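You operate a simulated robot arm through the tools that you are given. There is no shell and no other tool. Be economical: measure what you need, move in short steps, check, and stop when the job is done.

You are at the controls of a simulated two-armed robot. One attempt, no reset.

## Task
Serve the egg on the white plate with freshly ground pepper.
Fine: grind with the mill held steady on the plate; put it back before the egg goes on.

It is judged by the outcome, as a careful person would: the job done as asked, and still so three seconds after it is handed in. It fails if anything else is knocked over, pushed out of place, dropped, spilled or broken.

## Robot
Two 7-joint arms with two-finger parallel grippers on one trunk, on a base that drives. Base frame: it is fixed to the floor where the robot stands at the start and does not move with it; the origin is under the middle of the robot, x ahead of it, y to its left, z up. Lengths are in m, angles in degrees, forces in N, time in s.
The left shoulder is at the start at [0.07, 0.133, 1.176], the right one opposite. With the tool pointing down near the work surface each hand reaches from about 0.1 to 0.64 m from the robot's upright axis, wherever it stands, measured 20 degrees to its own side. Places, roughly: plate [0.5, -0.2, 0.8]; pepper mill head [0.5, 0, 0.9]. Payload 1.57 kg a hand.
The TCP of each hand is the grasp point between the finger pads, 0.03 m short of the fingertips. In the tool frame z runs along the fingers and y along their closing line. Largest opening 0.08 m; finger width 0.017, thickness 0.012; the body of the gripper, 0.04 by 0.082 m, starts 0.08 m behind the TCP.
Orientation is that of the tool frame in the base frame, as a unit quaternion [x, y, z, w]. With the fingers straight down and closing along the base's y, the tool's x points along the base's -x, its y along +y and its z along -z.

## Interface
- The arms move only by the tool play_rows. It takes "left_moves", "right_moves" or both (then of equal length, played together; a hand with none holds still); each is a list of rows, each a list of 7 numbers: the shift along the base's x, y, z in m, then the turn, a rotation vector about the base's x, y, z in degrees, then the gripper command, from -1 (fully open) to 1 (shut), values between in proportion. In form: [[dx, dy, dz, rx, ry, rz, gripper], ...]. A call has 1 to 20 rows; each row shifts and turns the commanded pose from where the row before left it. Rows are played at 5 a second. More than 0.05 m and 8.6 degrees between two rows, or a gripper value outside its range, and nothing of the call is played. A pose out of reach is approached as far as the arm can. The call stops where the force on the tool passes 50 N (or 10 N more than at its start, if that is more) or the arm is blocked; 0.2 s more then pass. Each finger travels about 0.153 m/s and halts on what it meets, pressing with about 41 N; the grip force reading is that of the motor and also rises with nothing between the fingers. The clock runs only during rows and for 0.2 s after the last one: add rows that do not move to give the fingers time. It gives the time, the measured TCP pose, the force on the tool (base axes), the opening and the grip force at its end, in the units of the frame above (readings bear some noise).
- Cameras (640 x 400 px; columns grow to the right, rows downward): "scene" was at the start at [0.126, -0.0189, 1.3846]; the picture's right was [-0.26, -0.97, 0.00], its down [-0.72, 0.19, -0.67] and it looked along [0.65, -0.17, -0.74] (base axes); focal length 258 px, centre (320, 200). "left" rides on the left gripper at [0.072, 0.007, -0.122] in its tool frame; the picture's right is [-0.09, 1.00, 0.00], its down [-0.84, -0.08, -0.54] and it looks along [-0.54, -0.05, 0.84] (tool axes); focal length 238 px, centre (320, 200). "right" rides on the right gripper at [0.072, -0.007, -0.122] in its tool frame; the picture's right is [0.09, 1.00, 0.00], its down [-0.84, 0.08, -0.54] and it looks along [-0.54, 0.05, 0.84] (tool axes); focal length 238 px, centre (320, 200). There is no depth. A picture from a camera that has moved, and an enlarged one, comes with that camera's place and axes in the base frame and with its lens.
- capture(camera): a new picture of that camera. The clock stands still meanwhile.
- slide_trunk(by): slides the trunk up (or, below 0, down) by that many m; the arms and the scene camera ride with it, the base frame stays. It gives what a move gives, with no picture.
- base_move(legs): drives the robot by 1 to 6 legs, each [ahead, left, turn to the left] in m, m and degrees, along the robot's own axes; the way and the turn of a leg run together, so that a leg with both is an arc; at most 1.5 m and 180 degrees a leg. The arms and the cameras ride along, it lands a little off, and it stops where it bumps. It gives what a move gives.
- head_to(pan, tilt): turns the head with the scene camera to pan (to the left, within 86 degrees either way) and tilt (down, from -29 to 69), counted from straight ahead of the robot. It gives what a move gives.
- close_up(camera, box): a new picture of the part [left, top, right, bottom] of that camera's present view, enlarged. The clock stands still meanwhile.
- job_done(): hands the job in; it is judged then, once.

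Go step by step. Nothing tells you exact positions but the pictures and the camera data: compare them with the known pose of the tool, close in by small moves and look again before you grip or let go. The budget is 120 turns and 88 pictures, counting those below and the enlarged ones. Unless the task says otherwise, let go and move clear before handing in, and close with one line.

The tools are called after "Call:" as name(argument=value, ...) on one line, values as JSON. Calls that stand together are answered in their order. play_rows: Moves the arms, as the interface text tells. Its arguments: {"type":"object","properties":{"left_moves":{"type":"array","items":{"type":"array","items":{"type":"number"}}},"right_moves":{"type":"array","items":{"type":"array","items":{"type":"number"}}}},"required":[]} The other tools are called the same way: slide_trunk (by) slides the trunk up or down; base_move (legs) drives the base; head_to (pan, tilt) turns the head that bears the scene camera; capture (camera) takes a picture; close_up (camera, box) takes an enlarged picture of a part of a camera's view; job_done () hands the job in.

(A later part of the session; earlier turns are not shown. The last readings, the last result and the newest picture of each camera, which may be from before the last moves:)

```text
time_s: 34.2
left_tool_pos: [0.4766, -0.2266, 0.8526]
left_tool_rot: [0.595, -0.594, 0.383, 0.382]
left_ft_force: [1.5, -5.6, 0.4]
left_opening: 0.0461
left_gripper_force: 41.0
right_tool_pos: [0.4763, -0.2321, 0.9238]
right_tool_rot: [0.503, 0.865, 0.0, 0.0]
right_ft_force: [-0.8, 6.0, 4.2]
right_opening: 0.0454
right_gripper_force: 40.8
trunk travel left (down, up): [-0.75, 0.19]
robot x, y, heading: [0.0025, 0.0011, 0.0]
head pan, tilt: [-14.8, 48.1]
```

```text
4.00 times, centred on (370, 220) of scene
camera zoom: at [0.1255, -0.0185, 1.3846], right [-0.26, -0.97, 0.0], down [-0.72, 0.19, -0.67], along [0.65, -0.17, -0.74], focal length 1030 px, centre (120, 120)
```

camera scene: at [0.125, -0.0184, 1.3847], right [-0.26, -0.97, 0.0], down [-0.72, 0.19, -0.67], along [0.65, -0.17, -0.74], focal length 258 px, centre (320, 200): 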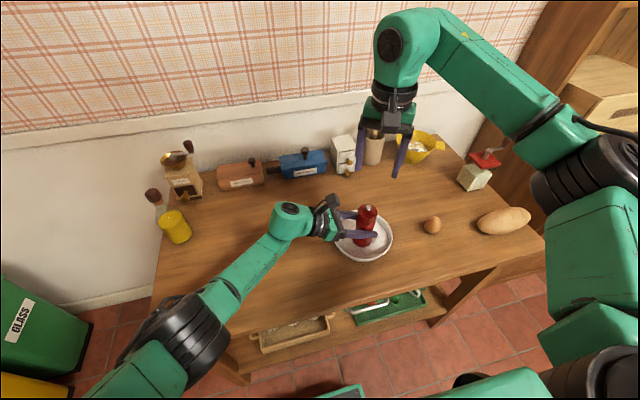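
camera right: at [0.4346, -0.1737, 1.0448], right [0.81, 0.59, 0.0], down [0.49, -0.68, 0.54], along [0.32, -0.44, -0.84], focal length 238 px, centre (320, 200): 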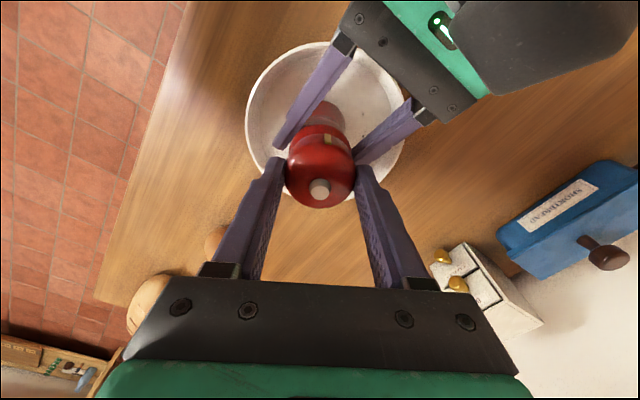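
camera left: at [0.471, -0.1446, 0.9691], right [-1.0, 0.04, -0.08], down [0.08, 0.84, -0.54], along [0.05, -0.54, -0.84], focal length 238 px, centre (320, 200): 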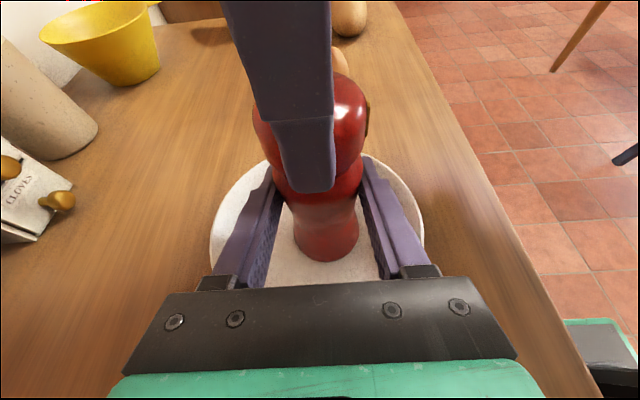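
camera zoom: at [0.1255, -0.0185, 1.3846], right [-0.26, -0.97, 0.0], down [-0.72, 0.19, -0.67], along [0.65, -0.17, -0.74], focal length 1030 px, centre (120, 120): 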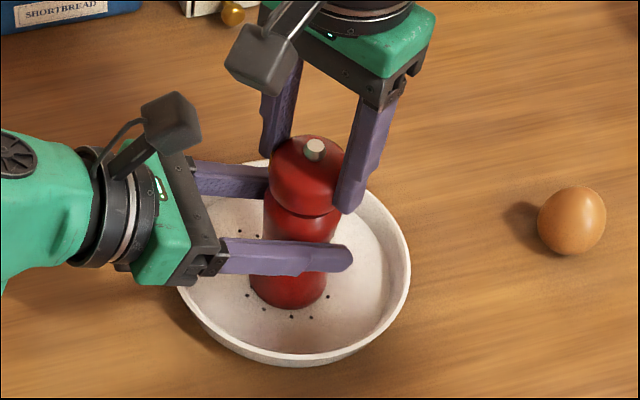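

The pepper ring around the base is growing. I'll do a third stroke the same way.

Call:
play_rows(right_moves=[[0, 0, 0, 0, 0, 0, -0.5], [0, 0, 0, 0, 0, 0, -0.5], [0, 0, 0, 0, 0, 7.5, -0.5], [0, 0, 0, 0, 0, 7.5, -0.5], [0, 0, 0, 0, 0, 7.5, -0.5], [0, 0, 0, 0, 0, 7.5, -0.5], [0, 0, 0, 0, 0, 7.5, -0.5], [0, 0, 0, 0, 0, 7.5, -0.5], [0, 0, 0, 0, 0, 7.5, -0.5], [0, 0, 0, 0, 0, 7.5, -0.5], [0, 0, 0, 0, 0, 0, -0.5], [0, 0, 0, 0, 0, 0, 0], [0, 0, 0, 0, 0, 0, 1], [0, 0, 0, 0, 0, 0, 1]])

Call:
play_rows(right_moves=[[0, 0, 0, 0, 0, -7.5, 1], [0, 0, 0, 0, 0, -7.5, 1], [0, 0, 0, 0, 0, -7.5, 1], [0, 0, 0, 0, 0, -7.5, 1], [0, 0, 0, 0, 0, -7.5, 1], [0, 0, 0, 0, 0, -7.5, 1], [0, 0, 0, 0, 0, -7.5, 1], [0, 0, 0, 0, 0, -7.5, 1], [0, 0, 0, 0, 0, 0, 1]])

Call:
close_up(camera="scene", box=[290, 170, 450, 270])

```text
time_s: 37.2
left_tool_pos: [0.4761, -0.2277, 0.853]
left_tool_rot: [0.595, -0.593, 0.384, 0.383]
left_ft_force: [0.5, -3.0, 1.3]
left_opening: 0.0457
left_gripper_force: 41.4
right_tool_pos: [0.4763, -0.2328, 0.9237]
right_tool_rot: [0.001, 1.0, 0.001, 0.0]
right_ft_force: [-0.9, 4.1, -0.6]
right_opening: 0.0455
right_gripper_force: 41.2
trunk travel left (down, up): [-0.75, 0.19]
robot x, y, heading: [-0.0011, 0.0006, -0.1]
head pan, tilt: [-14.8, 48.1]
```

```text
time_s: 39.2
left_tool_pos: [0.4761, -0.228, 0.8521]
left_tool_rot: [0.595, -0.594, 0.383, 0.383]
left_ft_force: [4.9, -13.4, -3.4]
left_opening: 0.0458
left_gripper_force: 40.9
right_tool_pos: [0.4771, -0.231, 0.9227]
right_tool_rot: [0.501, 0.865, 0.0, 0.0]
right_ft_force: [-5.9, 11.3, 4.5]
right_opening: 0.0456
right_gripper_force: 41.2
trunk travel left (down, up): [-0.75, 0.19]
robot x, y, heading: [-0.0013, -0.001, 0.3]
head pan, tilt: [-14.8, 48.1]
```

```text
4.00 times, centred on (370, 220) of scene
camera zoom: at [0.1256, -0.0188, 1.3846], right [-0.26, -0.97, 0.0], down [-0.72, 0.19, -0.67], along [0.65, -0.17, -0.74], focal length 1030 px, centre (120, 120)
```

zoom: 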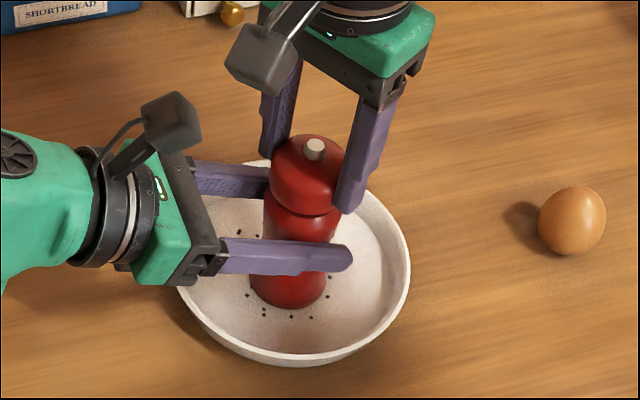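

That makes 180° of grinding, and the sideways force grew a little. I'll recentre slightly and add two more strokes for a full helping.

Call:
play_rows(right_moves=[[0, 0, 0, 0, 0, 0, -0.5], [0, 0, 0, 0, 0, 0, -0.5], [0, 0.0005, 0, 0, 0, 7.5, -0.5], [0, 0.0005, 0, 0, 0, 7.5, -0.5], [0, 0, 0, 0, 0, 7.5, -0.5], [0, 0, 0, 0, 0, 7.5, -0.5], [0, 0, 0, 0, 0, 7.5, -0.5], [0, 0, 0, 0, 0, 7.5, -0.5], [0, 0, 0, 0, 0, 7.5, -0.5], [0, 0, 0, 0, 0, 7.5, -0.5], [0, 0, 0, 0, 0, 0, -0.5], [0, 0, 0, 0, 0, 0, 0], [0, 0, 0, 0, 0, 0, 1], [0, 0, 0, 0, 0, 0, 1]])

Call:
play_rows(right_moves=[[0, 0, 0, 0, 0, -7.5, 1], [0, 0, 0, 0, 0, -7.5, 1], [0, 0, 0, 0, 0, -7.5, 1], [0, 0, 0, 0, 0, -7.5, 1], [0, 0, 0, 0, 0, -7.5, 1], [0, 0, 0, 0, 0, -7.5, 1], [0, 0, 0, 0, 0, -7.5, 1], [0, 0, 0, 0, 0, -7.5, 1], [0, 0, 0, 0, 0, 0, 1]])

Call:
close_up(camera="scene", box=[290, 170, 450, 270])

```text
time_s: 42.2
left_tool_pos: [0.4765, -0.2281, 0.8523]
left_tool_rot: [0.596, -0.593, 0.383, 0.382]
left_ft_force: [-1.2, 3.9, 2.2]
left_opening: 0.0459
left_gripper_force: 41.1
right_tool_pos: [0.4765, -0.2315, 0.9223]
right_tool_rot: [0.002, 1.0, 0.0, 0.0]
right_ft_force: [0.6, -3.6, 0.3]
right_opening: 0.0453
right_gripper_force: 40.3
trunk travel left (down, up): [-0.75, 0.19]
robot x, y, heading: [0.0011, -0.0033, 0.0]
head pan, tilt: [-14.8, 48.1]
```

```text
time_s: 44.2
left_tool_pos: [0.4774, -0.2282, 0.8535]
left_tool_rot: [0.595, -0.593, 0.383, 0.383]
left_ft_force: [-4.2, 8.1, 3.1]
left_opening: 0.0457
left_gripper_force: 41.5
right_tool_pos: [0.4776, -0.2321, 0.9227]
right_tool_rot: [0.503, 0.864, 0.001, 0.0]
right_ft_force: [5.1, -8.1, 1.3]
right_opening: 0.0453
right_gripper_force: 40.8
trunk travel left (down, up): [-0.75, 0.19]
robot x, y, heading: [-0.0001, 0.0002, 0.0]
head pan, tilt: [-14.8, 48.1]
```

```text
4.00 times, centred on (370, 220) of scene
camera zoom: at [0.1256, -0.0187, 1.3846], right [-0.26, -0.97, 0.0], down [-0.72, 0.19, -0.67], along [0.65, -0.17, -0.74], focal length 1030 px, centre (120, 120)
```

zoom: 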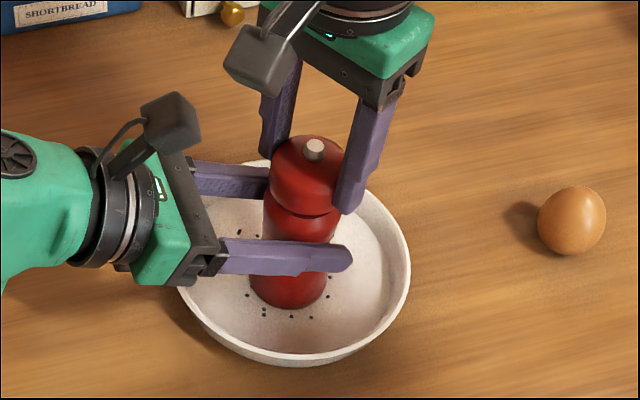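

That's 240° so far. Two more strokes will make a full turn.

Call:
play_rows(right_moves=[[0, 0, 0, 0, 0, 0, -0.5], [0, 0, 0, 0, 0, 0, -0.5], [0, -0.0005, 0, 0, 0, 7.5, -0.5], [0, 0, 0, 0, 0, 7.5, -0.5], [0, 0, 0, 0, 0, 7.5, -0.5], [0, 0, 0, 0, 0, 7.5, -0.5], [0, 0, 0, 0, 0, 7.5, -0.5], [0, 0, 0, 0, 0, 7.5, -0.5], [0, 0, 0, 0, 0, 7.5, -0.5], [0, 0, 0, 0, 0, 7.5, -0.5], [0, 0, 0, 0, 0, 0, -0.5], [0, 0, 0, 0, 0, 0, 0], [0, 0, 0, 0, 0, 0, 1], [0, 0, 0, 0, 0, 0, 1]])

Call:
play_rows(right_moves=[[0, 0, 0, 0, 0, -7.5, 1], [0, 0, 0, 0, 0, -7.5, 1], [0, 0, 0, 0, 0, -7.5, 1], [0, 0, 0, 0, 0, -7.5, 1], [0, 0, 0, 0, 0, -7.5, 1], [0, 0, 0, 0, 0, -7.5, 1], [0, 0, 0, 0, 0, -7.5, 1], [0, 0, 0, 0, 0, -7.5, 1], [0, 0, 0, 0, 0, 0, 1]])

Call:
play_rows(right_moves=[[0, 0, 0, 0, 0, 0, -0.5], [0, 0, 0, 0, 0, 0, -0.5], [0, 0, 0, 0, 0, 7.5, -0.5], [0, 0, 0, 0, 0, 7.5, -0.5], [0, 0, 0, 0, 0, 7.5, -0.5], [0, 0, 0, 0, 0, 7.5, -0.5], [0, 0, 0, 0, 0, 7.5, -0.5], [0, 0, 0, 0, 0, 7.5, -0.5], [0, 0, 0, 0, 0, 7.5, -0.5], [0, 0, 0, 0, 0, 7.5, -0.5], [0, 0, 0, 0, 0, 0, -0.5], [0, 0, 0, 0, 0, 0, 0], [0, 0, 0, 0, 0, 0, 1], [0, 0, 0, 0, 0, 0, 1]])

Call:
play_rows(right_moves=[[0, 0, 0, 0, 0, -7.5, 1], [0, 0, 0, 0, 0, -7.5, 1], [0, 0, 0, 0, 0, -7.5, 1], [0, 0, 0, 0, 0, -7.5, 1], [0, 0, 0, 0, 0, -7.5, 1], [0, 0, 0, 0, 0, -7.5, 1], [0, 0, 0, 0, 0, -7.5, 1], [0, 0, 0, 0, 0, -7.5, 1], [0, 0, 0, 0, 0, 0, 1]])

Call:
close_up(camera="scene", box=[290, 170, 450, 270])

```text
time_s: 47.2
left_tool_pos: [0.4775, -0.2272, 0.8515]
left_tool_rot: [0.595, -0.594, 0.382, 0.383]
left_ft_force: [-1.2, 1.2, 1.3]
left_opening: 0.0459
left_gripper_force: 40.9
right_tool_pos: [0.4767, -0.2334, 0.9227]
right_tool_rot: [0.002, 1.0, 0.0, -0.001]
right_ft_force: [0.8, -2.4, -0.7]
right_opening: 0.0458
right_gripper_force: 41.1
trunk travel left (down, up): [-0.75, 0.19]
robot x, y, heading: [0.0032, -0.0021, -0.2]
head pan, tilt: [-14.8, 48.1]
```

```text
time_s: 49.2
left_tool_pos: [0.4764, -0.2291, 0.8544]
left_tool_rot: [0.596, -0.593, 0.383, 0.383]
left_ft_force: [-3.1, 4.3, 1.7]
left_opening: 0.0457
left_gripper_force: 40.7
right_tool_pos: [0.4778, -0.2329, 0.9225]
right_tool_rot: [0.503, 0.864, 0.0, 0.001]
right_ft_force: [3.2, -5.0, 0.2]
right_opening: 0.0457
right_gripper_force: 41.7
trunk travel left (down, up): [-0.75, 0.19]
robot x, y, heading: [0.0025, 0.0038, 0.3]
head pan, tilt: [-14.8, 48.1]
```

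```text
time_s: 52.2
left_tool_pos: [0.477, -0.2285, 0.8528]
left_tool_rot: [0.596, -0.593, 0.383, 0.383]
left_ft_force: [0.3, 0.0, -0.7]
left_opening: 0.0457
left_gripper_force: 40.5
right_tool_pos: [0.4772, -0.2321, 0.9239]
right_tool_rot: [0.002, 1.0, 0.001, -0.002]
right_ft_force: [-0.6, 0.2, -0.1]
right_opening: 0.0454
right_gripper_force: 40.5
trunk travel left (down, up): [-0.75, 0.19]
robot x, y, heading: [0.0022, 0.0024, -0.0]
head pan, tilt: [-14.8, 48.1]
```

```text
time_s: 54.2
left_tool_pos: [0.4775, -0.2277, 0.8527]
left_tool_rot: [0.595, -0.593, 0.383, 0.383]
left_ft_force: [-1.8, 1.2, -0.1]
left_opening: 0.0458
left_gripper_force: 40.5
right_tool_pos: [0.4771, -0.2318, 0.9216]
right_tool_rot: [0.502, 0.865, 0.0, 0.0]
right_ft_force: [2.1, -1.4, 1.1]
right_opening: 0.0459
right_gripper_force: 40.8
trunk travel left (down, up): [-0.75, 0.19]
robot x, y, heading: [-0.0002, -0.0014, 0.1]
head pan, tilt: [-14.8, 48.1]
```

```text
4.00 times, centred on (370, 220) of scene
camera zoom: at [0.126, -0.0189, 1.3845], right [-0.26, -0.97, 0.0], down [-0.72, 0.19, -0.67], along [0.65, -0.17, -0.74], focal length 1030 px, centre (120, 120)
```

zoom: 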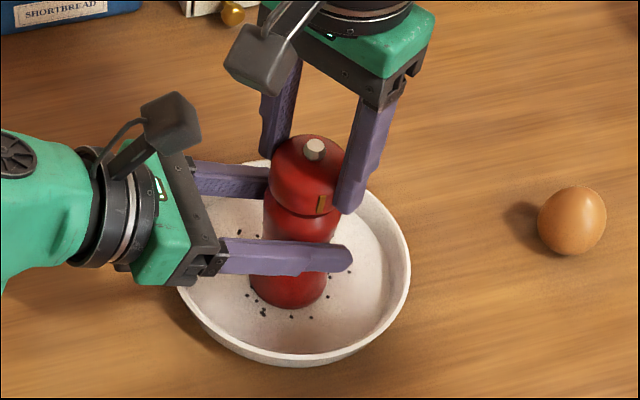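

A full turn is ground and the mark is back round near its start. I'll release the head and raise the right hand straight up and clear.

Call:
play_rows(right_moves=[[0, 0, 0, 0, 0, 0, -0.55], [0, 0, 0, 0, 0, 0, -0.55], [0, 0, 0.02, 0, 0, 0, -0.55], [0, 0, 0.03, 0, 0, 0, -0.55], [0, 0, 0.03, 0, 0, 0, -0.55], [0, 0, 0.03, 0, 0, 0, -0.55], [0, 0, 0.03, 0, 0, 0, -0.55], [0, 0, 0.03, 0, 0, 0, -0.55], [0, 0, 0, 0, 0, 0, -0.55]])

Call:
play_rows(right_moves=[[-0.005, -0.025, 0, 0, 0, 7.5, -1], [0, -0.025, 0, 0, 0, 7.5, -1], [0, -0.025, 0, 0, 0, 7.5, -1], [-0.005, -0.025, 0, 0, 0, 7.5, -1], [-0.005, -0.025, 0, 0, 0, 7.5, -1], [0, -0.025, 0, 0, 0, 7.5, -1], [0, -0.025, 0, 0, 0, 7.5, -1], [0, -0.025, 0, 0, 0, 7.5, -1], [0, 0, 0, 0, 0, 0, -1]])

Call:
close_up(camera="scene", box=[250, 150, 490, 300])

```text
time_s: 56.2
left_tool_pos: [0.4758, -0.2276, 0.8522]
left_tool_rot: [0.595, -0.593, 0.383, 0.384]
left_ft_force: [-1.0, 0.0, -1.4]
left_opening: 0.0458
left_gripper_force: 40.7
right_tool_pos: [0.4775, -0.2319, 1.0936]
right_tool_rot: [0.501, 0.865, 0.0, -0.001]
right_ft_force: [0.1, -0.1, -0.1]
right_opening: 0.0618
right_gripper_force: 0.0
trunk travel left (down, up): [-0.75, 0.19]
robot x, y, heading: [-0.0001, 0.0007, -0.1]
head pan, tilt: [-14.8, 48.1]
```

```text
time_s: 58.2
left_tool_pos: [0.4785, -0.2277, 0.8526]
left_tool_rot: [0.596, -0.592, 0.384, 0.383]
left_ft_force: [1.6, 0.1, 0.3]
left_opening: 0.0456
left_gripper_force: 41.4
right_tool_pos: [0.4313, -0.366, 1.0921]
right_tool_rot: [0.003, 1.0, 0.0, -0.001]
right_ft_force: [-0.2, 0.8, -0.5]
right_opening: 0.08
right_gripper_force: 0.0
right hand out of reach, approached as far as the arm can: row 7, 8
trunk travel left (down, up): [-0.75, 0.19]
robot x, y, heading: [-0.0004, -0.0025, 0.0]
head pan, tilt: [-14.8, 48.1]
```

```text
2.67 times, centred on (370, 225) of scene
camera zoom: at [0.1279, -0.0186, 1.3844], right [-0.26, -0.97, 0.0], down [-0.72, 0.19, -0.67], along [0.64, -0.17, -0.74], focal length 687 px, centre (187, 133)
```

zoom: 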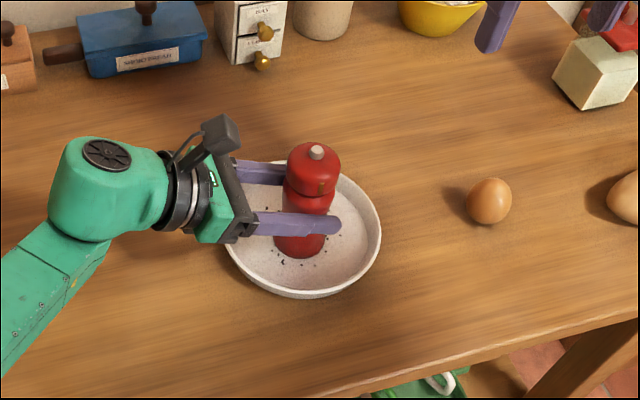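

The right hand is clear, the plate hasn't moved and there is pepper on it. I'll lift the mill and carry it back to its original spot.

Call:
play_rows(left_moves=[[0, 0, 0.005, 0, 0, 0, 1], [0, 0, 0.015, 0, 0, 0, 1], [0, 0, 0.02, 0, 0, 0, 1], [0, 0, 0.02, 0, 0, 0, 1], [0, 0.015, 0, 0, 0, 0, 1], [0, 0.03, 0, 0, 0, 0, 1], [0, 0.03, 0, 0, 0, 0, 1], [0, 0.03, 0, 0, 0, 0, 1], [0, 0.03, 0, 0, 0, 0, 1], [0.001, 0.03, 0, 0, 0, 0, 1], [0.001, 0.03, 0, 0, 0, 0, 1], [0.001, 0.025, 0, 0, 0, 0, 1], [0, 0.012, 0, 0, 0, 0, 1], [0, 0, 0, 0, 0, 0, 1]])

Call:
capture(camera="scene")

Call:
capture(camera="right")

```text
time_s: 61.2
left_tool_pos: [0.4811, 0.0037, 0.9127]
left_tool_rot: [0.596, -0.593, 0.383, 0.383]
left_ft_force: [0.2, 0.3, -1.1]
left_opening: 0.0457
left_gripper_force: 40.8
right_tool_pos: [0.4311, -0.3672, 1.0924]
right_tool_rot: [0.004, 1.0, -0.001, 0.0]
right_ft_force: [0.8, 0.2, 0.5]
right_opening: 0.0798
right_gripper_force: 0.1
trunk travel left (down, up): [-0.75, 0.19]
robot x, y, heading: [0.0002, -0.0014, 0.1]
head pan, tilt: [-14.8, 48.1]
```

```text
48 pictures are left
camera scene: at [0.1262, -0.019, 1.3845], right [-0.26, -0.97, 0.0], down [-0.72, 0.19, -0.67], along [0.65, -0.17, -0.74], focal length 258 px, centre (320, 200)
```

scene: 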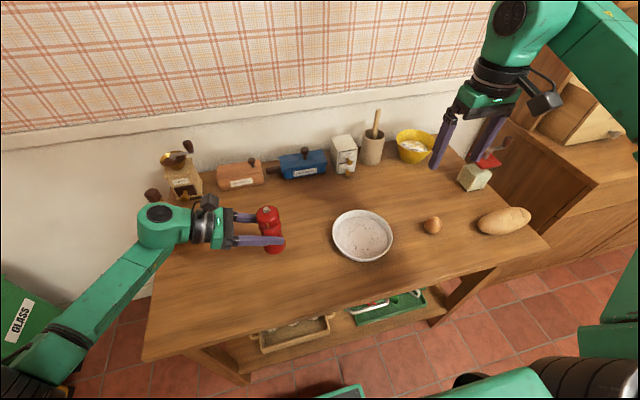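

```text
47 pictures are left
camera right: at [0.3591, -0.3718, 1.2139], right [-0.08, 1.0, 0.0], down [0.84, 0.07, 0.54], along [0.54, 0.04, -0.84], focal length 238 px, centre (320, 200)
```

right: 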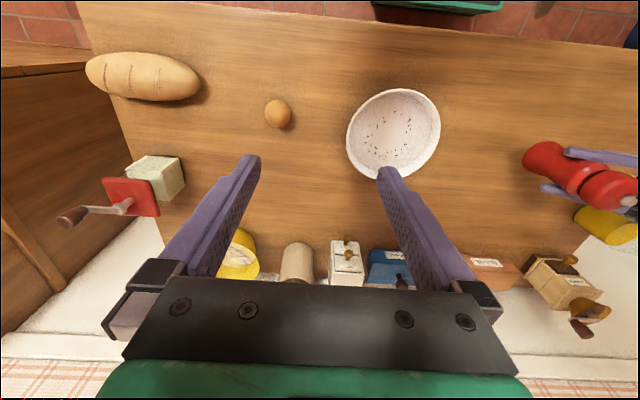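

Pepper lies on the plate. I'll lower the mill onto the table at its original place, going gently near contact.

Call:
play_rows(left_moves=[[0, 0, -0.02, 0, 0, 0, 1], [0, 0, -0.02, 0, 0, 0, 1], [0, 0, -0.015, 0, 0, 0, 1], [0, 0, -0.006, 0, 0, 0, 1], [0, 0, 0, 0, 0, 0, 1]])

Call:
play_rows(left_moves=[[0, 0, -0.002, 0, 0, 0, 1], [0, 0, -0.001, 0, 0, 0, 1], [0, 0, -0.001, 0, 0, 0, 1], [0, 0, 0, 0, 0, 0, 1]])

Call:
close_up(camera="scene", box=[190, 190, 350, 290])

```text
time_s: 62.4
left_tool_pos: [0.4802, 0.0044, 0.8512]
left_tool_rot: [0.595, -0.593, 0.384, 0.383]
left_ft_force: [-0.4, 0.0, -1.0]
left_opening: 0.0457
left_gripper_force: 41.2
right_tool_pos: [0.4314, -0.366, 1.0933]
right_tool_rot: [0.005, 1.0, -0.001, 0.0]
right_ft_force: [0.2, 1.0, -0.4]
right_opening: 0.0796
right_gripper_force: 0.0
trunk travel left (down, up): [-0.75, 0.19]
robot x, y, heading: [-0.0019, 0.0008, 0.1]
head pan, tilt: [-14.8, 48.1]
```

```text
time_s: 63.4
left_tool_pos: [0.4798, 0.0051, 0.8478]
left_tool_rot: [0.595, -0.593, 0.383, 0.384]
left_ft_force: [0.4, -0.4, -1.2]
left_opening: 0.0456
left_gripper_force: 40.9
right_tool_pos: [0.4303, -0.3665, 1.0935]
right_tool_rot: [0.005, 1.0, -0.001, 0.001]
right_ft_force: [-0.2, 0.5, 0.5]
right_opening: 0.0799
right_gripper_force: 0.1
trunk travel left (down, up): [-0.75, 0.19]
robot x, y, heading: [-0.0002, -0.0013, 0.3]
head pan, tilt: [-14.8, 48.1]
```

```text
4.00 times, centred on (270, 240) of scene
camera zoom: at [0.1262, -0.0188, 1.3845], right [-0.26, -0.97, 0.0], down [-0.72, 0.19, -0.67], along [0.65, -0.17, -0.74], focal length 1030 px, centre (520, 40)
```

zoom: 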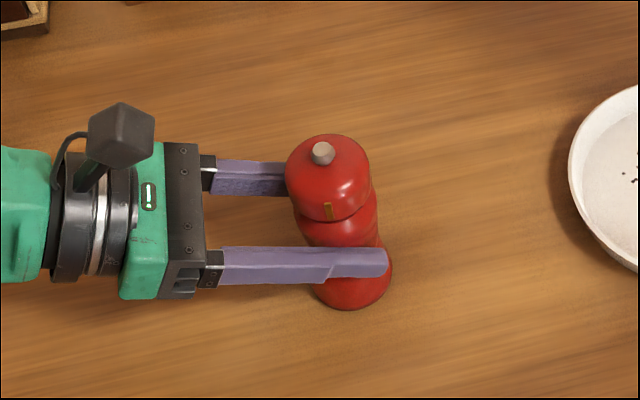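

Call:
play_rows(left_moves=[[0, 0, -0.001, 0, 0, 0, 1], [0, 0, -0.0005, 0, 0, 0, 1], [0, 0, 0, 0, 0, 0, 1]])

```text
time_s: 64.2
left_tool_pos: [0.4792, 0.0039, 0.8463]
left_tool_rot: [0.596, -0.593, 0.384, 0.382]
left_ft_force: [0.9, -0.1, 1.2]
left_opening: 0.0455
left_gripper_force: 40.5
right_tool_pos: [0.4306, -0.3666, 1.0937]
right_tool_rot: [0.005, 1.0, -0.002, 0.001]
right_ft_force: [0.2, 0.4, 0.2]
right_opening: 0.0798
right_gripper_force: 0.0
trunk travel left (down, up): [-0.75, 0.19]
robot x, y, heading: [0.0004, 0.0001, -0.2]
head pan, tilt: [-14.8, 48.1]
```

Contact is just beginning. I'll settle it half a millimetre more, open gradually, and withdraw along the approach line.

Call:
play_rows(left_moves=[[0, 0, -0.0005, 0, 0, 0, 1], [0, 0, 0, 0, 0, 0, 0], [0, 0, 0, 0, 0, 0, -0.2], [0, 0, 0, 0, 0, 0, -0.6], [0, 0, 0, 0, 0, 0, -1], [0, 0, 0, 0, 0, 0, -1]])

Call:
close_up(camera="scene", box=[190, 190, 350, 290])

Call:
capture(camera="left")

```text
time_s: 65.6
left_tool_pos: [0.4801, 0.0038, 0.845]
left_tool_rot: [0.595, -0.594, 0.383, 0.382]
left_ft_force: [-0.9, -0.2, -0.8]
left_opening: 0.08
left_gripper_force: 0.1
right_tool_pos: [0.4302, -0.3654, 1.0924]
right_tool_rot: [0.004, 1.0, -0.002, -0.001]
right_ft_force: [-0.2, 0.2, 0.1]
right_opening: 0.08
right_gripper_force: 0.0
trunk travel left (down, up): [-0.75, 0.19]
robot x, y, heading: [-0.0004, -0.004, 0.1]
head pan, tilt: [-14.8, 48.1]
```

```text
4.00 times, centred on (270, 240) of scene
camera zoom: at [0.1259, -0.0188, 1.3846], right [-0.26, -0.97, 0.0], down [-0.72, 0.19, -0.67], along [0.65, -0.17, -0.74], focal length 1030 px, centre (520, 40)
```

zoom: 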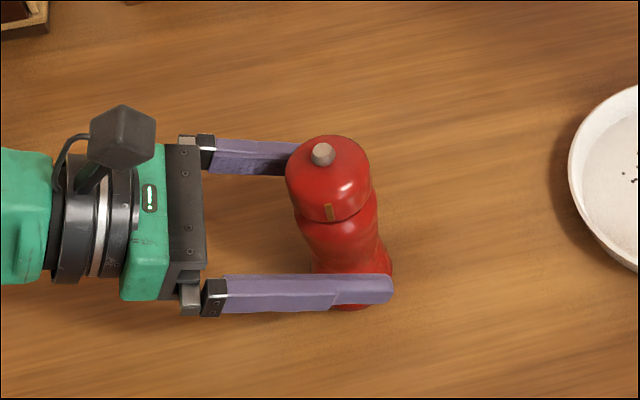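

```text
44 pictures are left
camera left: at [0.4745, 0.087, 0.9615], right [-1.0, 0.04, -0.08], down [0.07, 0.84, -0.54], along [0.05, -0.54, -0.84], focal length 238 px, centre (320, 200)
```

left: 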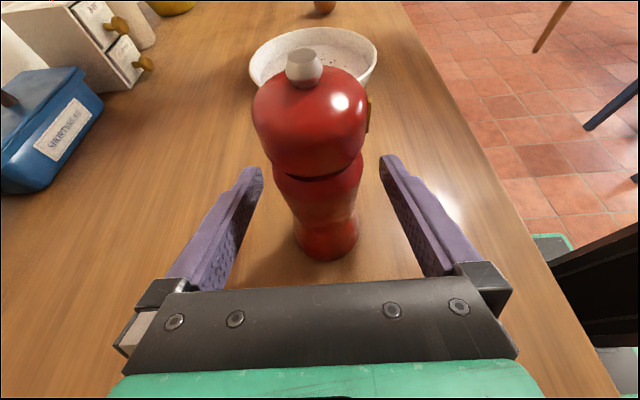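

The mill stands upright in its original place. I'll withdraw the left hand and at the same time bring the right hand above the egg.

Call:
play_rows(left_moves=[[0, 0.02, 0.009, 0, 0, 0, -1], [0, 0.03, 0.0135, 0, 0, 0, -1], [0, 0.03, 0.0135, 0, 0, 0, -1], [0, 0.03, 0.0135, 0, 0, 0, -1], [0, 0.03, 0.0135, 0, 0, 0, -1], [0, 0.01, 0.03, 0, 0, 0, -1], [0, 0, 0.03, 0, 0, 0, -1], [0, 0, 0, 0, 0, 0, -1]], right_moves=[[0, 0, 0, 0, 0, -8, -1], [0, 0, 0, 0, 0, -8, -1], [0, 0, 0, 0, 0, -8, -1], [0, 0, 0, 0, 0, -8, -1], [0.01, -0.02, -0.02, 0, 0, -8, -1], [0.01, -0.025, -0.03, 0, 0, 0, -1], [0.009, -0.025, -0.03, 0, 0, 0, -1], [0, 0, 0, 0, 0, 0, -1]])

Call:
capture(camera="right")

Call:
capture(camera="scene")

```text
time_s: 67.4
left_tool_pos: [0.48, 0.1548, 0.9673]
left_tool_rot: [0.595, -0.594, 0.383, 0.383]
left_ft_force: [0.1, -0.5, -0.3]
left_opening: 0.0802
left_gripper_force: 0.1
right_tool_pos: [0.4592, -0.4351, 1.0129]
right_tool_rot: [0.343, 0.939, 0.0, 0.0]
right_ft_force: [0.5, -0.7, 0.4]
right_opening: 0.08
right_gripper_force: 0.2
trunk travel left (down, up): [-0.75, 0.19]
robot x, y, heading: [-0.002, -0.0004, 0.0]
head pan, tilt: [-14.8, 48.1]
```

```text
43 pictures are left
camera right: at [0.4003, -0.394, 1.1342], right [0.57, 0.82, 0.0], down [0.69, -0.48, 0.54], along [0.44, -0.31, -0.84], focal length 238 px, centre (320, 200)
```

right: 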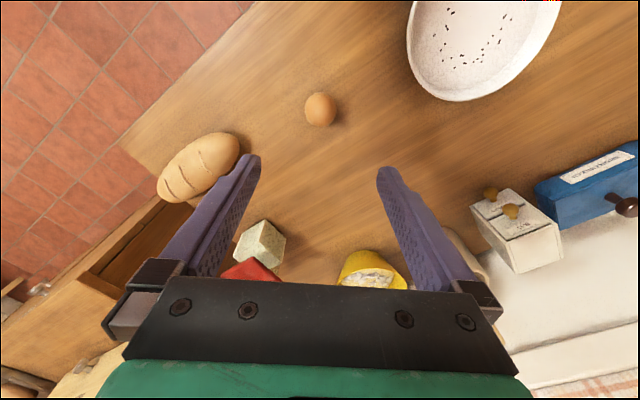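

```text
42 pictures are left
camera scene: at [0.126, -0.0181, 1.3846], right [-0.26, -0.97, 0.0], down [-0.72, 0.19, -0.67], along [0.65, -0.17, -0.74], focal length 258 px, centre (320, 200)
```

scene: 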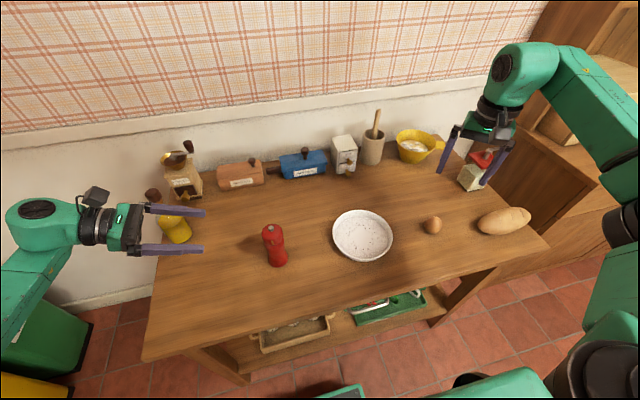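

The egg is at about (0.4565, -0.4346). I'll take a closer look at its shape before gripping.

Call:
close_up(camera="scene", box=[400, 200, 464, 240])

Call:
close_up(camera="right", box=[280, 80, 360, 130])

Call:
close_up(camera="right", box=[384, 0, 576, 120])

```text
10.00 times, centred on (432, 220) of scene
camera zoom: at [0.126, -0.0181, 1.3846], right [-0.26, -0.97, 0.0], down [-0.72, 0.19, -0.67], along [0.65, -0.17, -0.74], focal length 2575 px, centre (-800, 0)
```

zoom: 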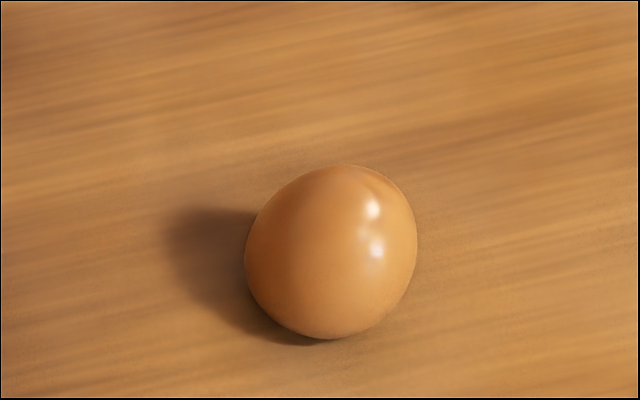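

```text
8.00 times, centred on (320, 105) of right
camera zoom: at [0.4003, -0.394, 1.1342], right [0.57, 0.82, 0.0], down [0.69, -0.48, 0.54], along [0.44, -0.31, -0.84], focal length 1907 px, centre (320, 960)
```

zoom: 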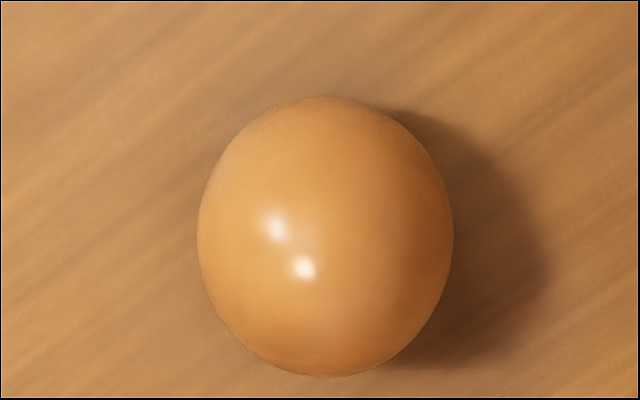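

```text
3.33 times, centred on (480, 60) of right
camera zoom: at [0.4003, -0.394, 1.1342], right [0.57, 0.82, 0.0], down [0.69, -0.48, 0.54], along [0.44, -0.31, -0.84], focal length 794 px, centre (-213, 667)
```

zoom: 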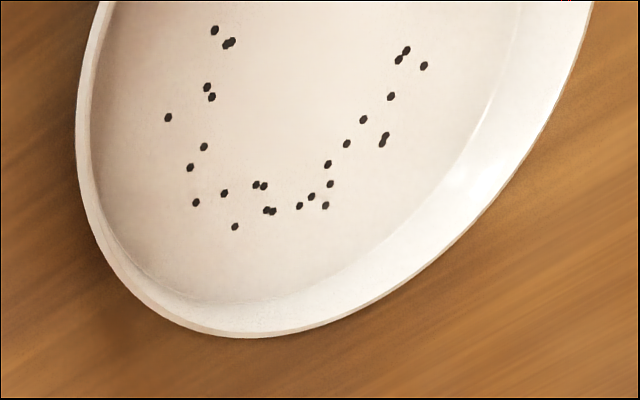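

The plate is well peppered. The egg lies with its short axis along the fingers' closing direction. I'll descend over it and stop for a check before the last part.

Call:
play_rows(right_moves=[[-0.002, 0, -0.03, 0, 0, 0, -1], [0, 0, -0.03, 0, 0, 0, -1], [0, 0, -0.03, 0, 0, 0, -1], [0, 0, -0.03, 0, 0, 0, -1], [0, 0, -0.02, 0, 0, 0, -1], [0, 0, 0, 0, 0, 0, -1]])

Call:
capture(camera="right")

```text
time_s: 68.8
left_tool_pos: [0.4798, 0.1551, 0.9674]
left_tool_rot: [0.595, -0.594, 0.383, 0.383]
left_ft_force: [-0.5, 0.4, 1.0]
left_opening: 0.0799
left_gripper_force: 0.1
right_tool_pos: [0.458, -0.4358, 0.8718]
right_tool_rot: [0.343, 0.939, -0.001, 0.0]
right_ft_force: [0.3, 0.5, -0.2]
right_opening: 0.0803
right_gripper_force: 0.0
trunk travel left (down, up): [-0.75, 0.19]
robot x, y, heading: [0.0043, 0.0007, -0.2]
head pan, tilt: [-14.8, 48.1]
```

```text
38 pictures are left
camera right: at [0.3993, -0.3944, 0.994], right [0.57, 0.82, 0.0], down [0.69, -0.48, 0.54], along [0.44, -0.31, -0.84], focal length 238 px, centre (320, 200)
```

right: 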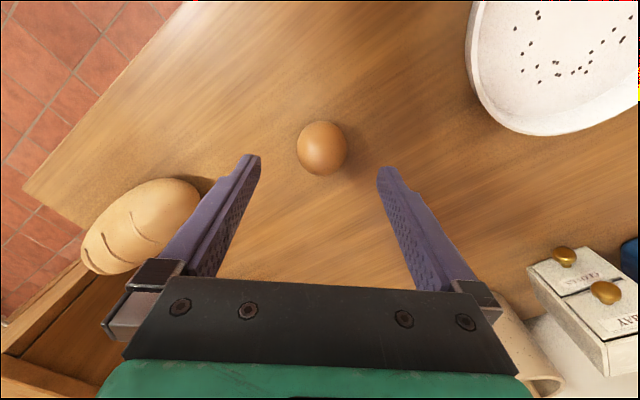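

Call:
play_rows(right_moves=[[0, 0.001, -0.025, 0, 0, 0, -0.8], [0, 0, -0.02, 0, 0, 0, -0.8], [0, 0, -0.009, 0, 0, 0, -0.7], [0, 0, 0, 0, 0, 0, -0.7]])

Call:
capture(camera="right")

Call:
close_up(camera="scene", box=[384, 180, 480, 240])

```text
time_s: 69.8
left_tool_pos: [0.4803, 0.1552, 0.9668]
left_tool_rot: [0.596, -0.593, 0.383, 0.383]
left_ft_force: [-0.2, 0.0, 0.2]
left_opening: 0.0802
left_gripper_force: 0.1
right_tool_pos: [0.4574, -0.4348, 0.8174]
right_tool_rot: [0.343, 0.939, 0.0, -0.001]
right_ft_force: [-0.2, -0.3, 0.8]
right_opening: 0.0682
right_gripper_force: 0.1
trunk travel left (down, up): [-0.75, 0.19]
robot x, y, heading: [0.0008, 0.0015, 0.1]
head pan, tilt: [-14.8, 48.1]
```

```text
37 pictures are left
camera right: at [0.399, -0.3936, 0.9395], right [0.57, 0.82, 0.0], down [0.69, -0.48, 0.54], along [0.44, -0.31, -0.84], focal length 238 px, centre (320, 200)
```

right: 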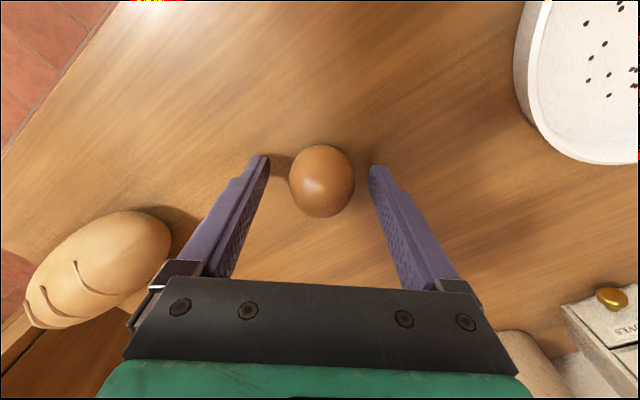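

```text
6.67 times, centred on (432, 210) of scene
camera zoom: at [0.1259, -0.0188, 1.3846], right [-0.26, -0.97, 0.0], down [-0.72, 0.19, -0.67], along [0.65, -0.17, -0.74], focal length 1717 px, centre (-427, 133)
```

zoom: 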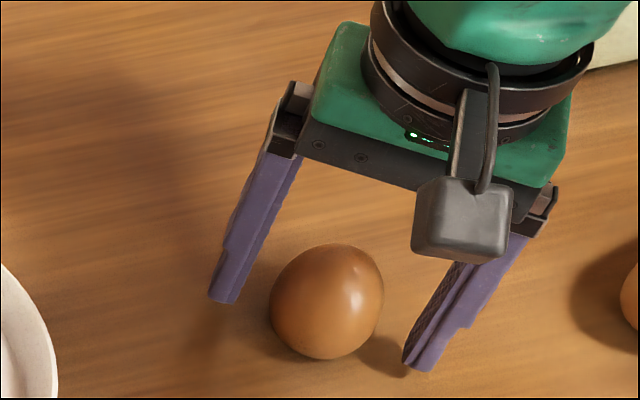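

The egg is centred between the fingers. I'll close gently.

Call:
play_rows(right_moves=[[0, 0, 0, 0, 0, 0, -0.4], [0, 0, 0, 0, 0, 0, -0.2], [0, 0, 0, 0, 0, 0, -0.12], [0, 0, 0, 0, 0, 0, -0.08], [0, 0, 0, 0, 0, 0, -0.05], [0, 0, 0, 0, 0, 0, -0.05]])

Call:
capture(camera="right")

```text
time_s: 71.2
left_tool_pos: [0.48, 0.1553, 0.9667]
left_tool_rot: [0.596, -0.593, 0.383, 0.383]
left_ft_force: [0.3, 0.7, -0.6]
left_opening: 0.0802
left_gripper_force: 0.0
right_tool_pos: [0.4579, -0.4347, 0.8183]
right_tool_rot: [0.344, 0.939, 0.0, 0.0]
right_ft_force: [-0.2, 0.0, 0.4]
right_opening: 0.0421
right_gripper_force: 0.0
trunk travel left (down, up): [-0.75, 0.19]
robot x, y, heading: [-0.0015, -0.0, -0.2]
head pan, tilt: [-14.8, 48.1]
```

```text
35 pictures are left
camera right: at [0.3991, -0.3936, 0.9398], right [0.57, 0.82, 0.0], down [0.69, -0.48, 0.54], along [0.44, -0.31, -0.84], focal length 238 px, centre (320, 200)
```

right: 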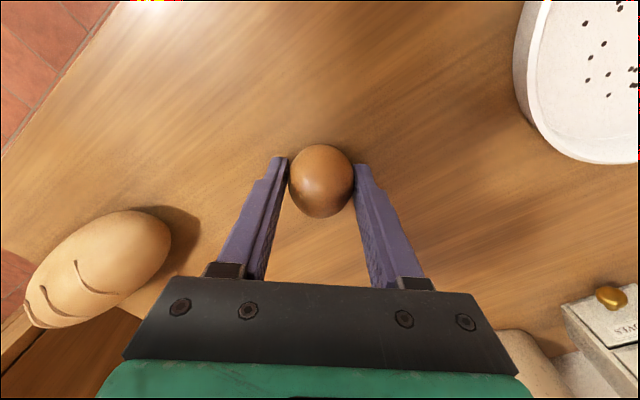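

Call:
play_rows(right_moves=[[0, 0, 0, 0, 0, 0, -0.03], [0, 0, 0, 0, 0, 0, -0.01], [0, 0, 0, 0, 0, 0, 0.01], [0, 0, 0, 0, 0, 0, 0.01]])

```text
time_s: 72.2
left_tool_pos: [0.479, 0.1548, 0.9676]
left_tool_rot: [0.596, -0.594, 0.383, 0.382]
left_ft_force: [-0.8, 1.2, 0.7]
left_opening: 0.0798
left_gripper_force: 0.0
right_tool_pos: [0.458, -0.4354, 0.8184]
right_tool_rot: [0.343, 0.939, 0.0, 0.0]
right_ft_force: [0.7, 0.0, 1.0]
right_opening: 0.0398
right_gripper_force: 0.0
trunk travel left (down, up): [-0.75, 0.19]
robot x, y, heading: [0.0034, 0.0031, 0.0]
head pan, tilt: [-14.8, 48.1]
```

Call:
play_rows(right_moves=[[0, 0, 0, 0, 0, 0, 0.03], [0, 0, 0, 0, 0, 0, 0.05], [0, 0, 0, 0, 0, 0, 0.07], [0, 0, 0, 0, 0, 0, 0.07]])

Call:
capture(camera="right")

```text
time_s: 73.2
left_tool_pos: [0.4804, 0.1551, 0.9675]
left_tool_rot: [0.595, -0.594, 0.383, 0.383]
left_ft_force: [-0.1, 0.0, -0.8]
left_opening: 0.0802
left_gripper_force: 0.2
right_tool_pos: [0.4576, -0.4347, 0.8186]
right_tool_rot: [0.343, 0.939, -0.001, 0.0]
right_ft_force: [0.4, 0.3, -0.1]
right_opening: 0.0383
right_gripper_force: 12.5
trunk travel left (down, up): [-0.75, 0.19]
robot x, y, heading: [0.0019, 0.0021, -0.1]
head pan, tilt: [-14.8, 48.1]
```

```text
34 pictures are left
camera right: at [0.399, -0.3936, 0.9398], right [0.57, 0.82, 0.0], down [0.69, -0.48, 0.54], along [0.44, -0.31, -0.84], focal length 238 px, centre (320, 200)
```

right: 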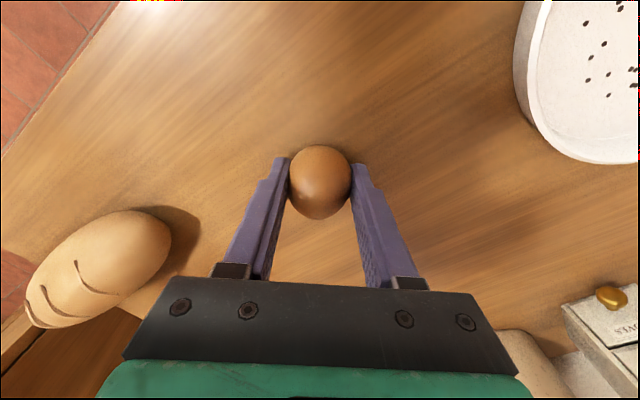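

It now holds at about 12 N and the egg is intact. I'll firm the grip slightly and lift a little.

Call:
play_rows(right_moves=[[0, 0, 0, 0, 0, 0, 0.085], [0, 0, 0.005, 0, 0, 0, 0.085], [0, 0, 0.015, 0, 0, 0, 0.085], [0, 0, 0.02, 0, 0, 0, 0.085], [0, 0, 0, 0, 0, 0, 0.085]])

Call:
capture(camera="right")

Call:
close_up(camera="scene", box=[320, 150, 480, 250])

```text
time_s: 74.4
left_tool_pos: [0.48, 0.1555, 0.9664]
left_tool_rot: [0.595, -0.593, 0.383, 0.384]
left_ft_force: [-0.2, 0.0, 0.3]
left_opening: 0.08
left_gripper_force: 0.1
right_tool_pos: [0.4599, -0.4353, 0.8593]
right_tool_rot: [0.344, 0.939, 0.0, -0.001]
right_ft_force: [0.7, 0.5, -0.6]
right_opening: 0.0382
right_gripper_force: 11.6
trunk travel left (down, up): [-0.75, 0.19]
robot x, y, heading: [-0.0014, -0.0006, -0.0]
head pan, tilt: [-14.8, 48.1]
```

```text
33 pictures are left
camera right: at [0.3994, -0.3936, 0.9804], right [0.57, 0.82, 0.0], down [0.69, -0.48, 0.54], along [0.44, -0.31, -0.84], focal length 238 px, centre (320, 200)
```

right: 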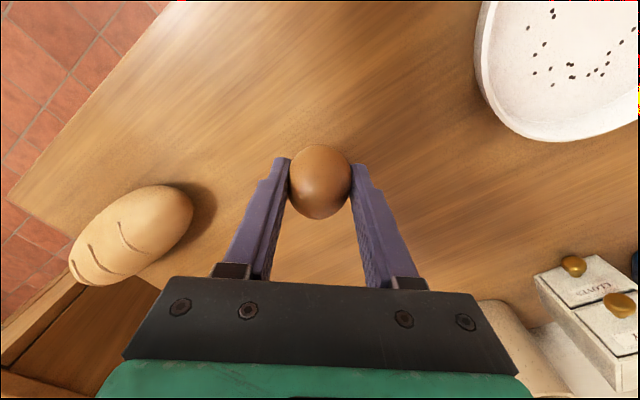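

```text
4.00 times, centred on (400, 200) of scene
camera zoom: at [0.1262, -0.019, 1.3845], right [-0.26, -0.97, 0.0], down [-0.72, 0.19, -0.67], along [0.65, -0.17, -0.74], focal length 1030 px, centre (0, 200)
```

zoom: 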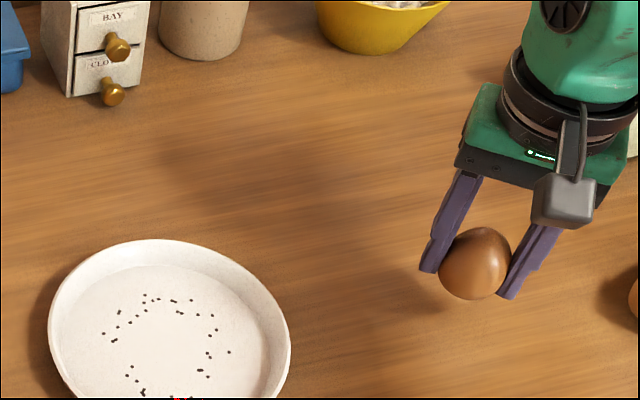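

The egg is held securely. I'll raise it further and carry it over the plate centre.

Call:
play_rows(right_moves=[[0, 0, 0.02, 0, 0, 0, 0.09], [0, 0, 0.02, 0, 0, 0, 0.09], [0.002, 0.02, 0, 0, 0, 0, 0.09], [0.002, 0.025, 0, 0, 0, 0, 0.09], [0.002, 0.025, 0, 0, 0, 0, 0.09], [0.002, 0.025, 0, 0, 0, 0, 0.09], [0.002, 0.025, 0, 0, 0, 0, 0.09], [0.002, 0.025, 0, 0, 0, 0, 0.09], [0.002, 0.025, 0, 0, 0, 0, 0.09], [0.002, 0.02, 0, 0, 0, 0, 0.09], [0.002, 0.015, 0, 0, 0, 0, 0.09], [0, 0, 0, 0, 0, 0, 0.09]])

Call:
capture(camera="right")

Call:
close_up(camera="scene", box=[280, 150, 440, 250])

```text
time_s: 77.0
left_tool_pos: [0.4789, 0.1546, 0.9679]
left_tool_rot: [0.596, -0.593, 0.383, 0.382]
left_ft_force: [-0.5, -0.4, -0.1]
left_opening: 0.08
left_gripper_force: 0.0
right_tool_pos: [0.4752, -0.2297, 0.8986]
right_tool_rot: [0.344, 0.939, 0.001, -0.001]
right_ft_force: [0.5, 0.5, -1.2]
right_opening: 0.0378
right_gripper_force: 12.1
trunk travel left (down, up): [-0.75, 0.19]
robot x, y, heading: [-0.0035, -0.0016, 0.1]
head pan, tilt: [-14.8, 48.1]
```

```text
31 pictures are left
camera right: at [0.4167, -0.1885, 1.0202], right [0.57, 0.82, 0.0], down [0.69, -0.48, 0.54], along [0.44, -0.31, -0.84], focal length 238 px, centre (320, 200)
```

right: 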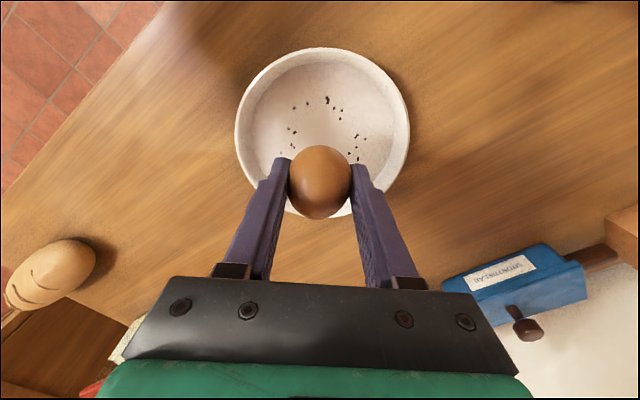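

```text
4.00 times, centred on (360, 200) of scene
camera zoom: at [0.1259, -0.0191, 1.3846], right [-0.26, -0.97, 0.0], down [-0.72, 0.19, -0.67], along [0.65, -0.17, -0.74], focal length 1030 px, centre (160, 200)
```

zoom: 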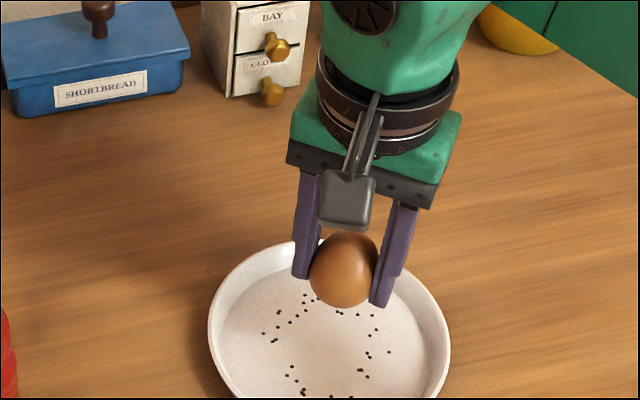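

I'm over the plate centre. The plate floor is about 6 mm above the table, so release should be at TCP z of about 0.8245. I'll lower to just above that.

Call:
play_rows(right_moves=[[-0.001, 0.001, -0.02, 0, 0, 0, 0.09], [-0.001, 0.001, -0.02, 0, 0, 0, 0.09], [0, 0.001, -0.018, 0, 0, 0, 0.09], [0, 0, -0.01, 0, 0, 0, 0.09], [0, 0, -0.004, 0, 0, 0, 0.09], [0, 0, 0, 0, 0, 0, 0.09]])

Call:
close_up(camera="scene", box=[304, 180, 416, 250])

Call:
capture(camera="right")

```text
time_s: 78.4
left_tool_pos: [0.4799, 0.1544, 0.9675]
left_tool_rot: [0.595, -0.593, 0.383, 0.383]
left_ft_force: [0.6, 0.8, 0.4]
left_opening: 0.0798
left_gripper_force: 0.0
right_tool_pos: [0.4732, -0.2262, 0.8267]
right_tool_rot: [0.344, 0.939, 0.0, -0.001]
right_ft_force: [-0.3, 0.8, -0.6]
right_opening: 0.0379
right_gripper_force: 12.1
trunk travel left (down, up): [-0.75, 0.19]
robot x, y, heading: [-0.0002, -0.0009, 0.2]
head pan, tilt: [-14.8, 48.1]
```

```text
5.71 times, centred on (360, 215) of scene
camera zoom: at [0.1261, -0.0188, 1.3846], right [-0.26, -0.97, 0.0], down [-0.72, 0.19, -0.67], along [0.65, -0.17, -0.74], focal length 1472 px, centre (91, 114)
```

zoom: 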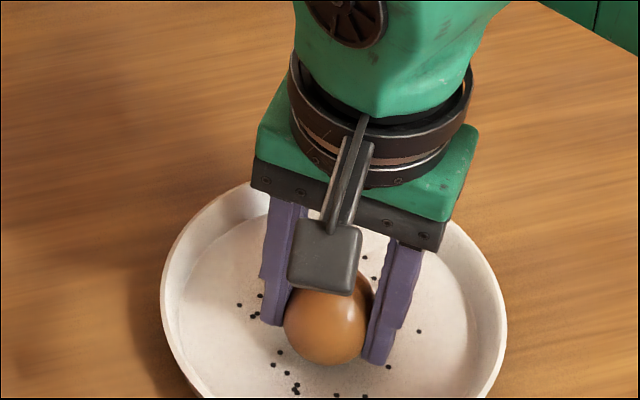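

```text
28 pictures are left
camera right: at [0.4148, -0.1853, 0.9476], right [0.57, 0.82, 0.0], down [0.69, -0.48, 0.54], along [0.44, -0.31, -0.84], focal length 238 px, centre (320, 200)
```

right: 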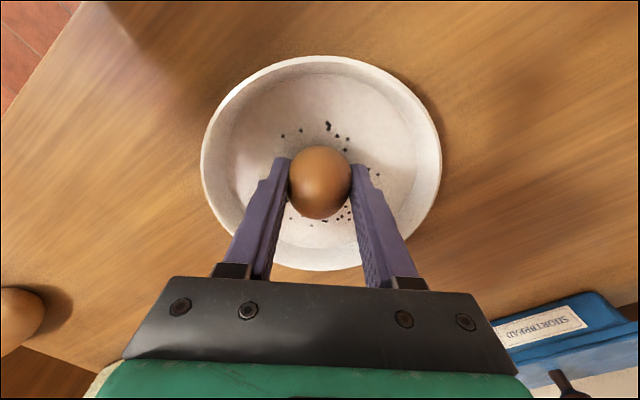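

Call:
play_rows(right_moves=[[0, 0, -0.001, 0, 0, 0, 0.09], [0, 0, -0.001, 0, 0, 0, 0.09], [0, 0, 0, 0, 0, 0, 0.09]])

Call:
play_rows(right_moves=[[0, 0, -0.0004, 0, 0, 0, 0.09], [0, 0, 0, 0, 0, 0, 0.05], [0, 0, 0, 0, 0, 0, 0.02], [0, 0, 0, 0, 0, 0, -0.03], [0, 0, 0, 0, 0, 0, -0.1], [0, 0, 0, 0, 0, 0, -0.25], [0, 0, 0, 0, 0, 0, -0.45], [0, 0, 0, 0, 0, 0, -0.45]])

Call:
capture(camera="right")

```text
time_s: 79.2
left_tool_pos: [0.4798, 0.1546, 0.9667]
left_tool_rot: [0.595, -0.593, 0.383, 0.383]
left_ft_force: [-0.5, 0.3, 0.4]
left_opening: 0.0801
left_gripper_force: 0.0
right_tool_pos: [0.4732, -0.2263, 0.8241]
right_tool_rot: [0.344, 0.939, 0.0, 0.0]
right_ft_force: [0.7, -0.2, 1.4]
right_opening: 0.0382
right_gripper_force: 12.3
trunk travel left (down, up): [-0.75, 0.19]
robot x, y, heading: [-0.0003, 0.0009, 0.1]
head pan, tilt: [-14.8, 48.1]
```

```text
time_s: 81.0
left_tool_pos: [0.4791, 0.1549, 0.9671]
left_tool_rot: [0.595, -0.593, 0.383, 0.383]
left_ft_force: [0.9, -0.6, 0.3]
left_opening: 0.08
left_gripper_force: 0.1
right_tool_pos: [0.4731, -0.227, 0.8237]
right_tool_rot: [0.343, 0.939, 0.0, 0.001]
right_ft_force: [0.8, 0.4, -0.5]
right_opening: 0.058
right_gripper_force: 0.1
trunk travel left (down, up): [-0.75, 0.19]
robot x, y, heading: [0.0021, 0.0044, 0.0]
head pan, tilt: [-14.8, 48.1]
```

```text
27 pictures are left
camera right: at [0.4149, -0.1853, 0.9452], right [0.57, 0.82, 0.0], down [0.69, -0.48, 0.54], along [0.44, -0.31, -0.84], focal length 238 px, centre (320, 200)
```

right: 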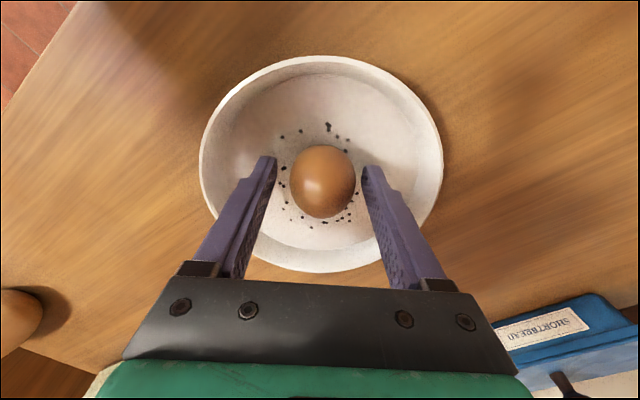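

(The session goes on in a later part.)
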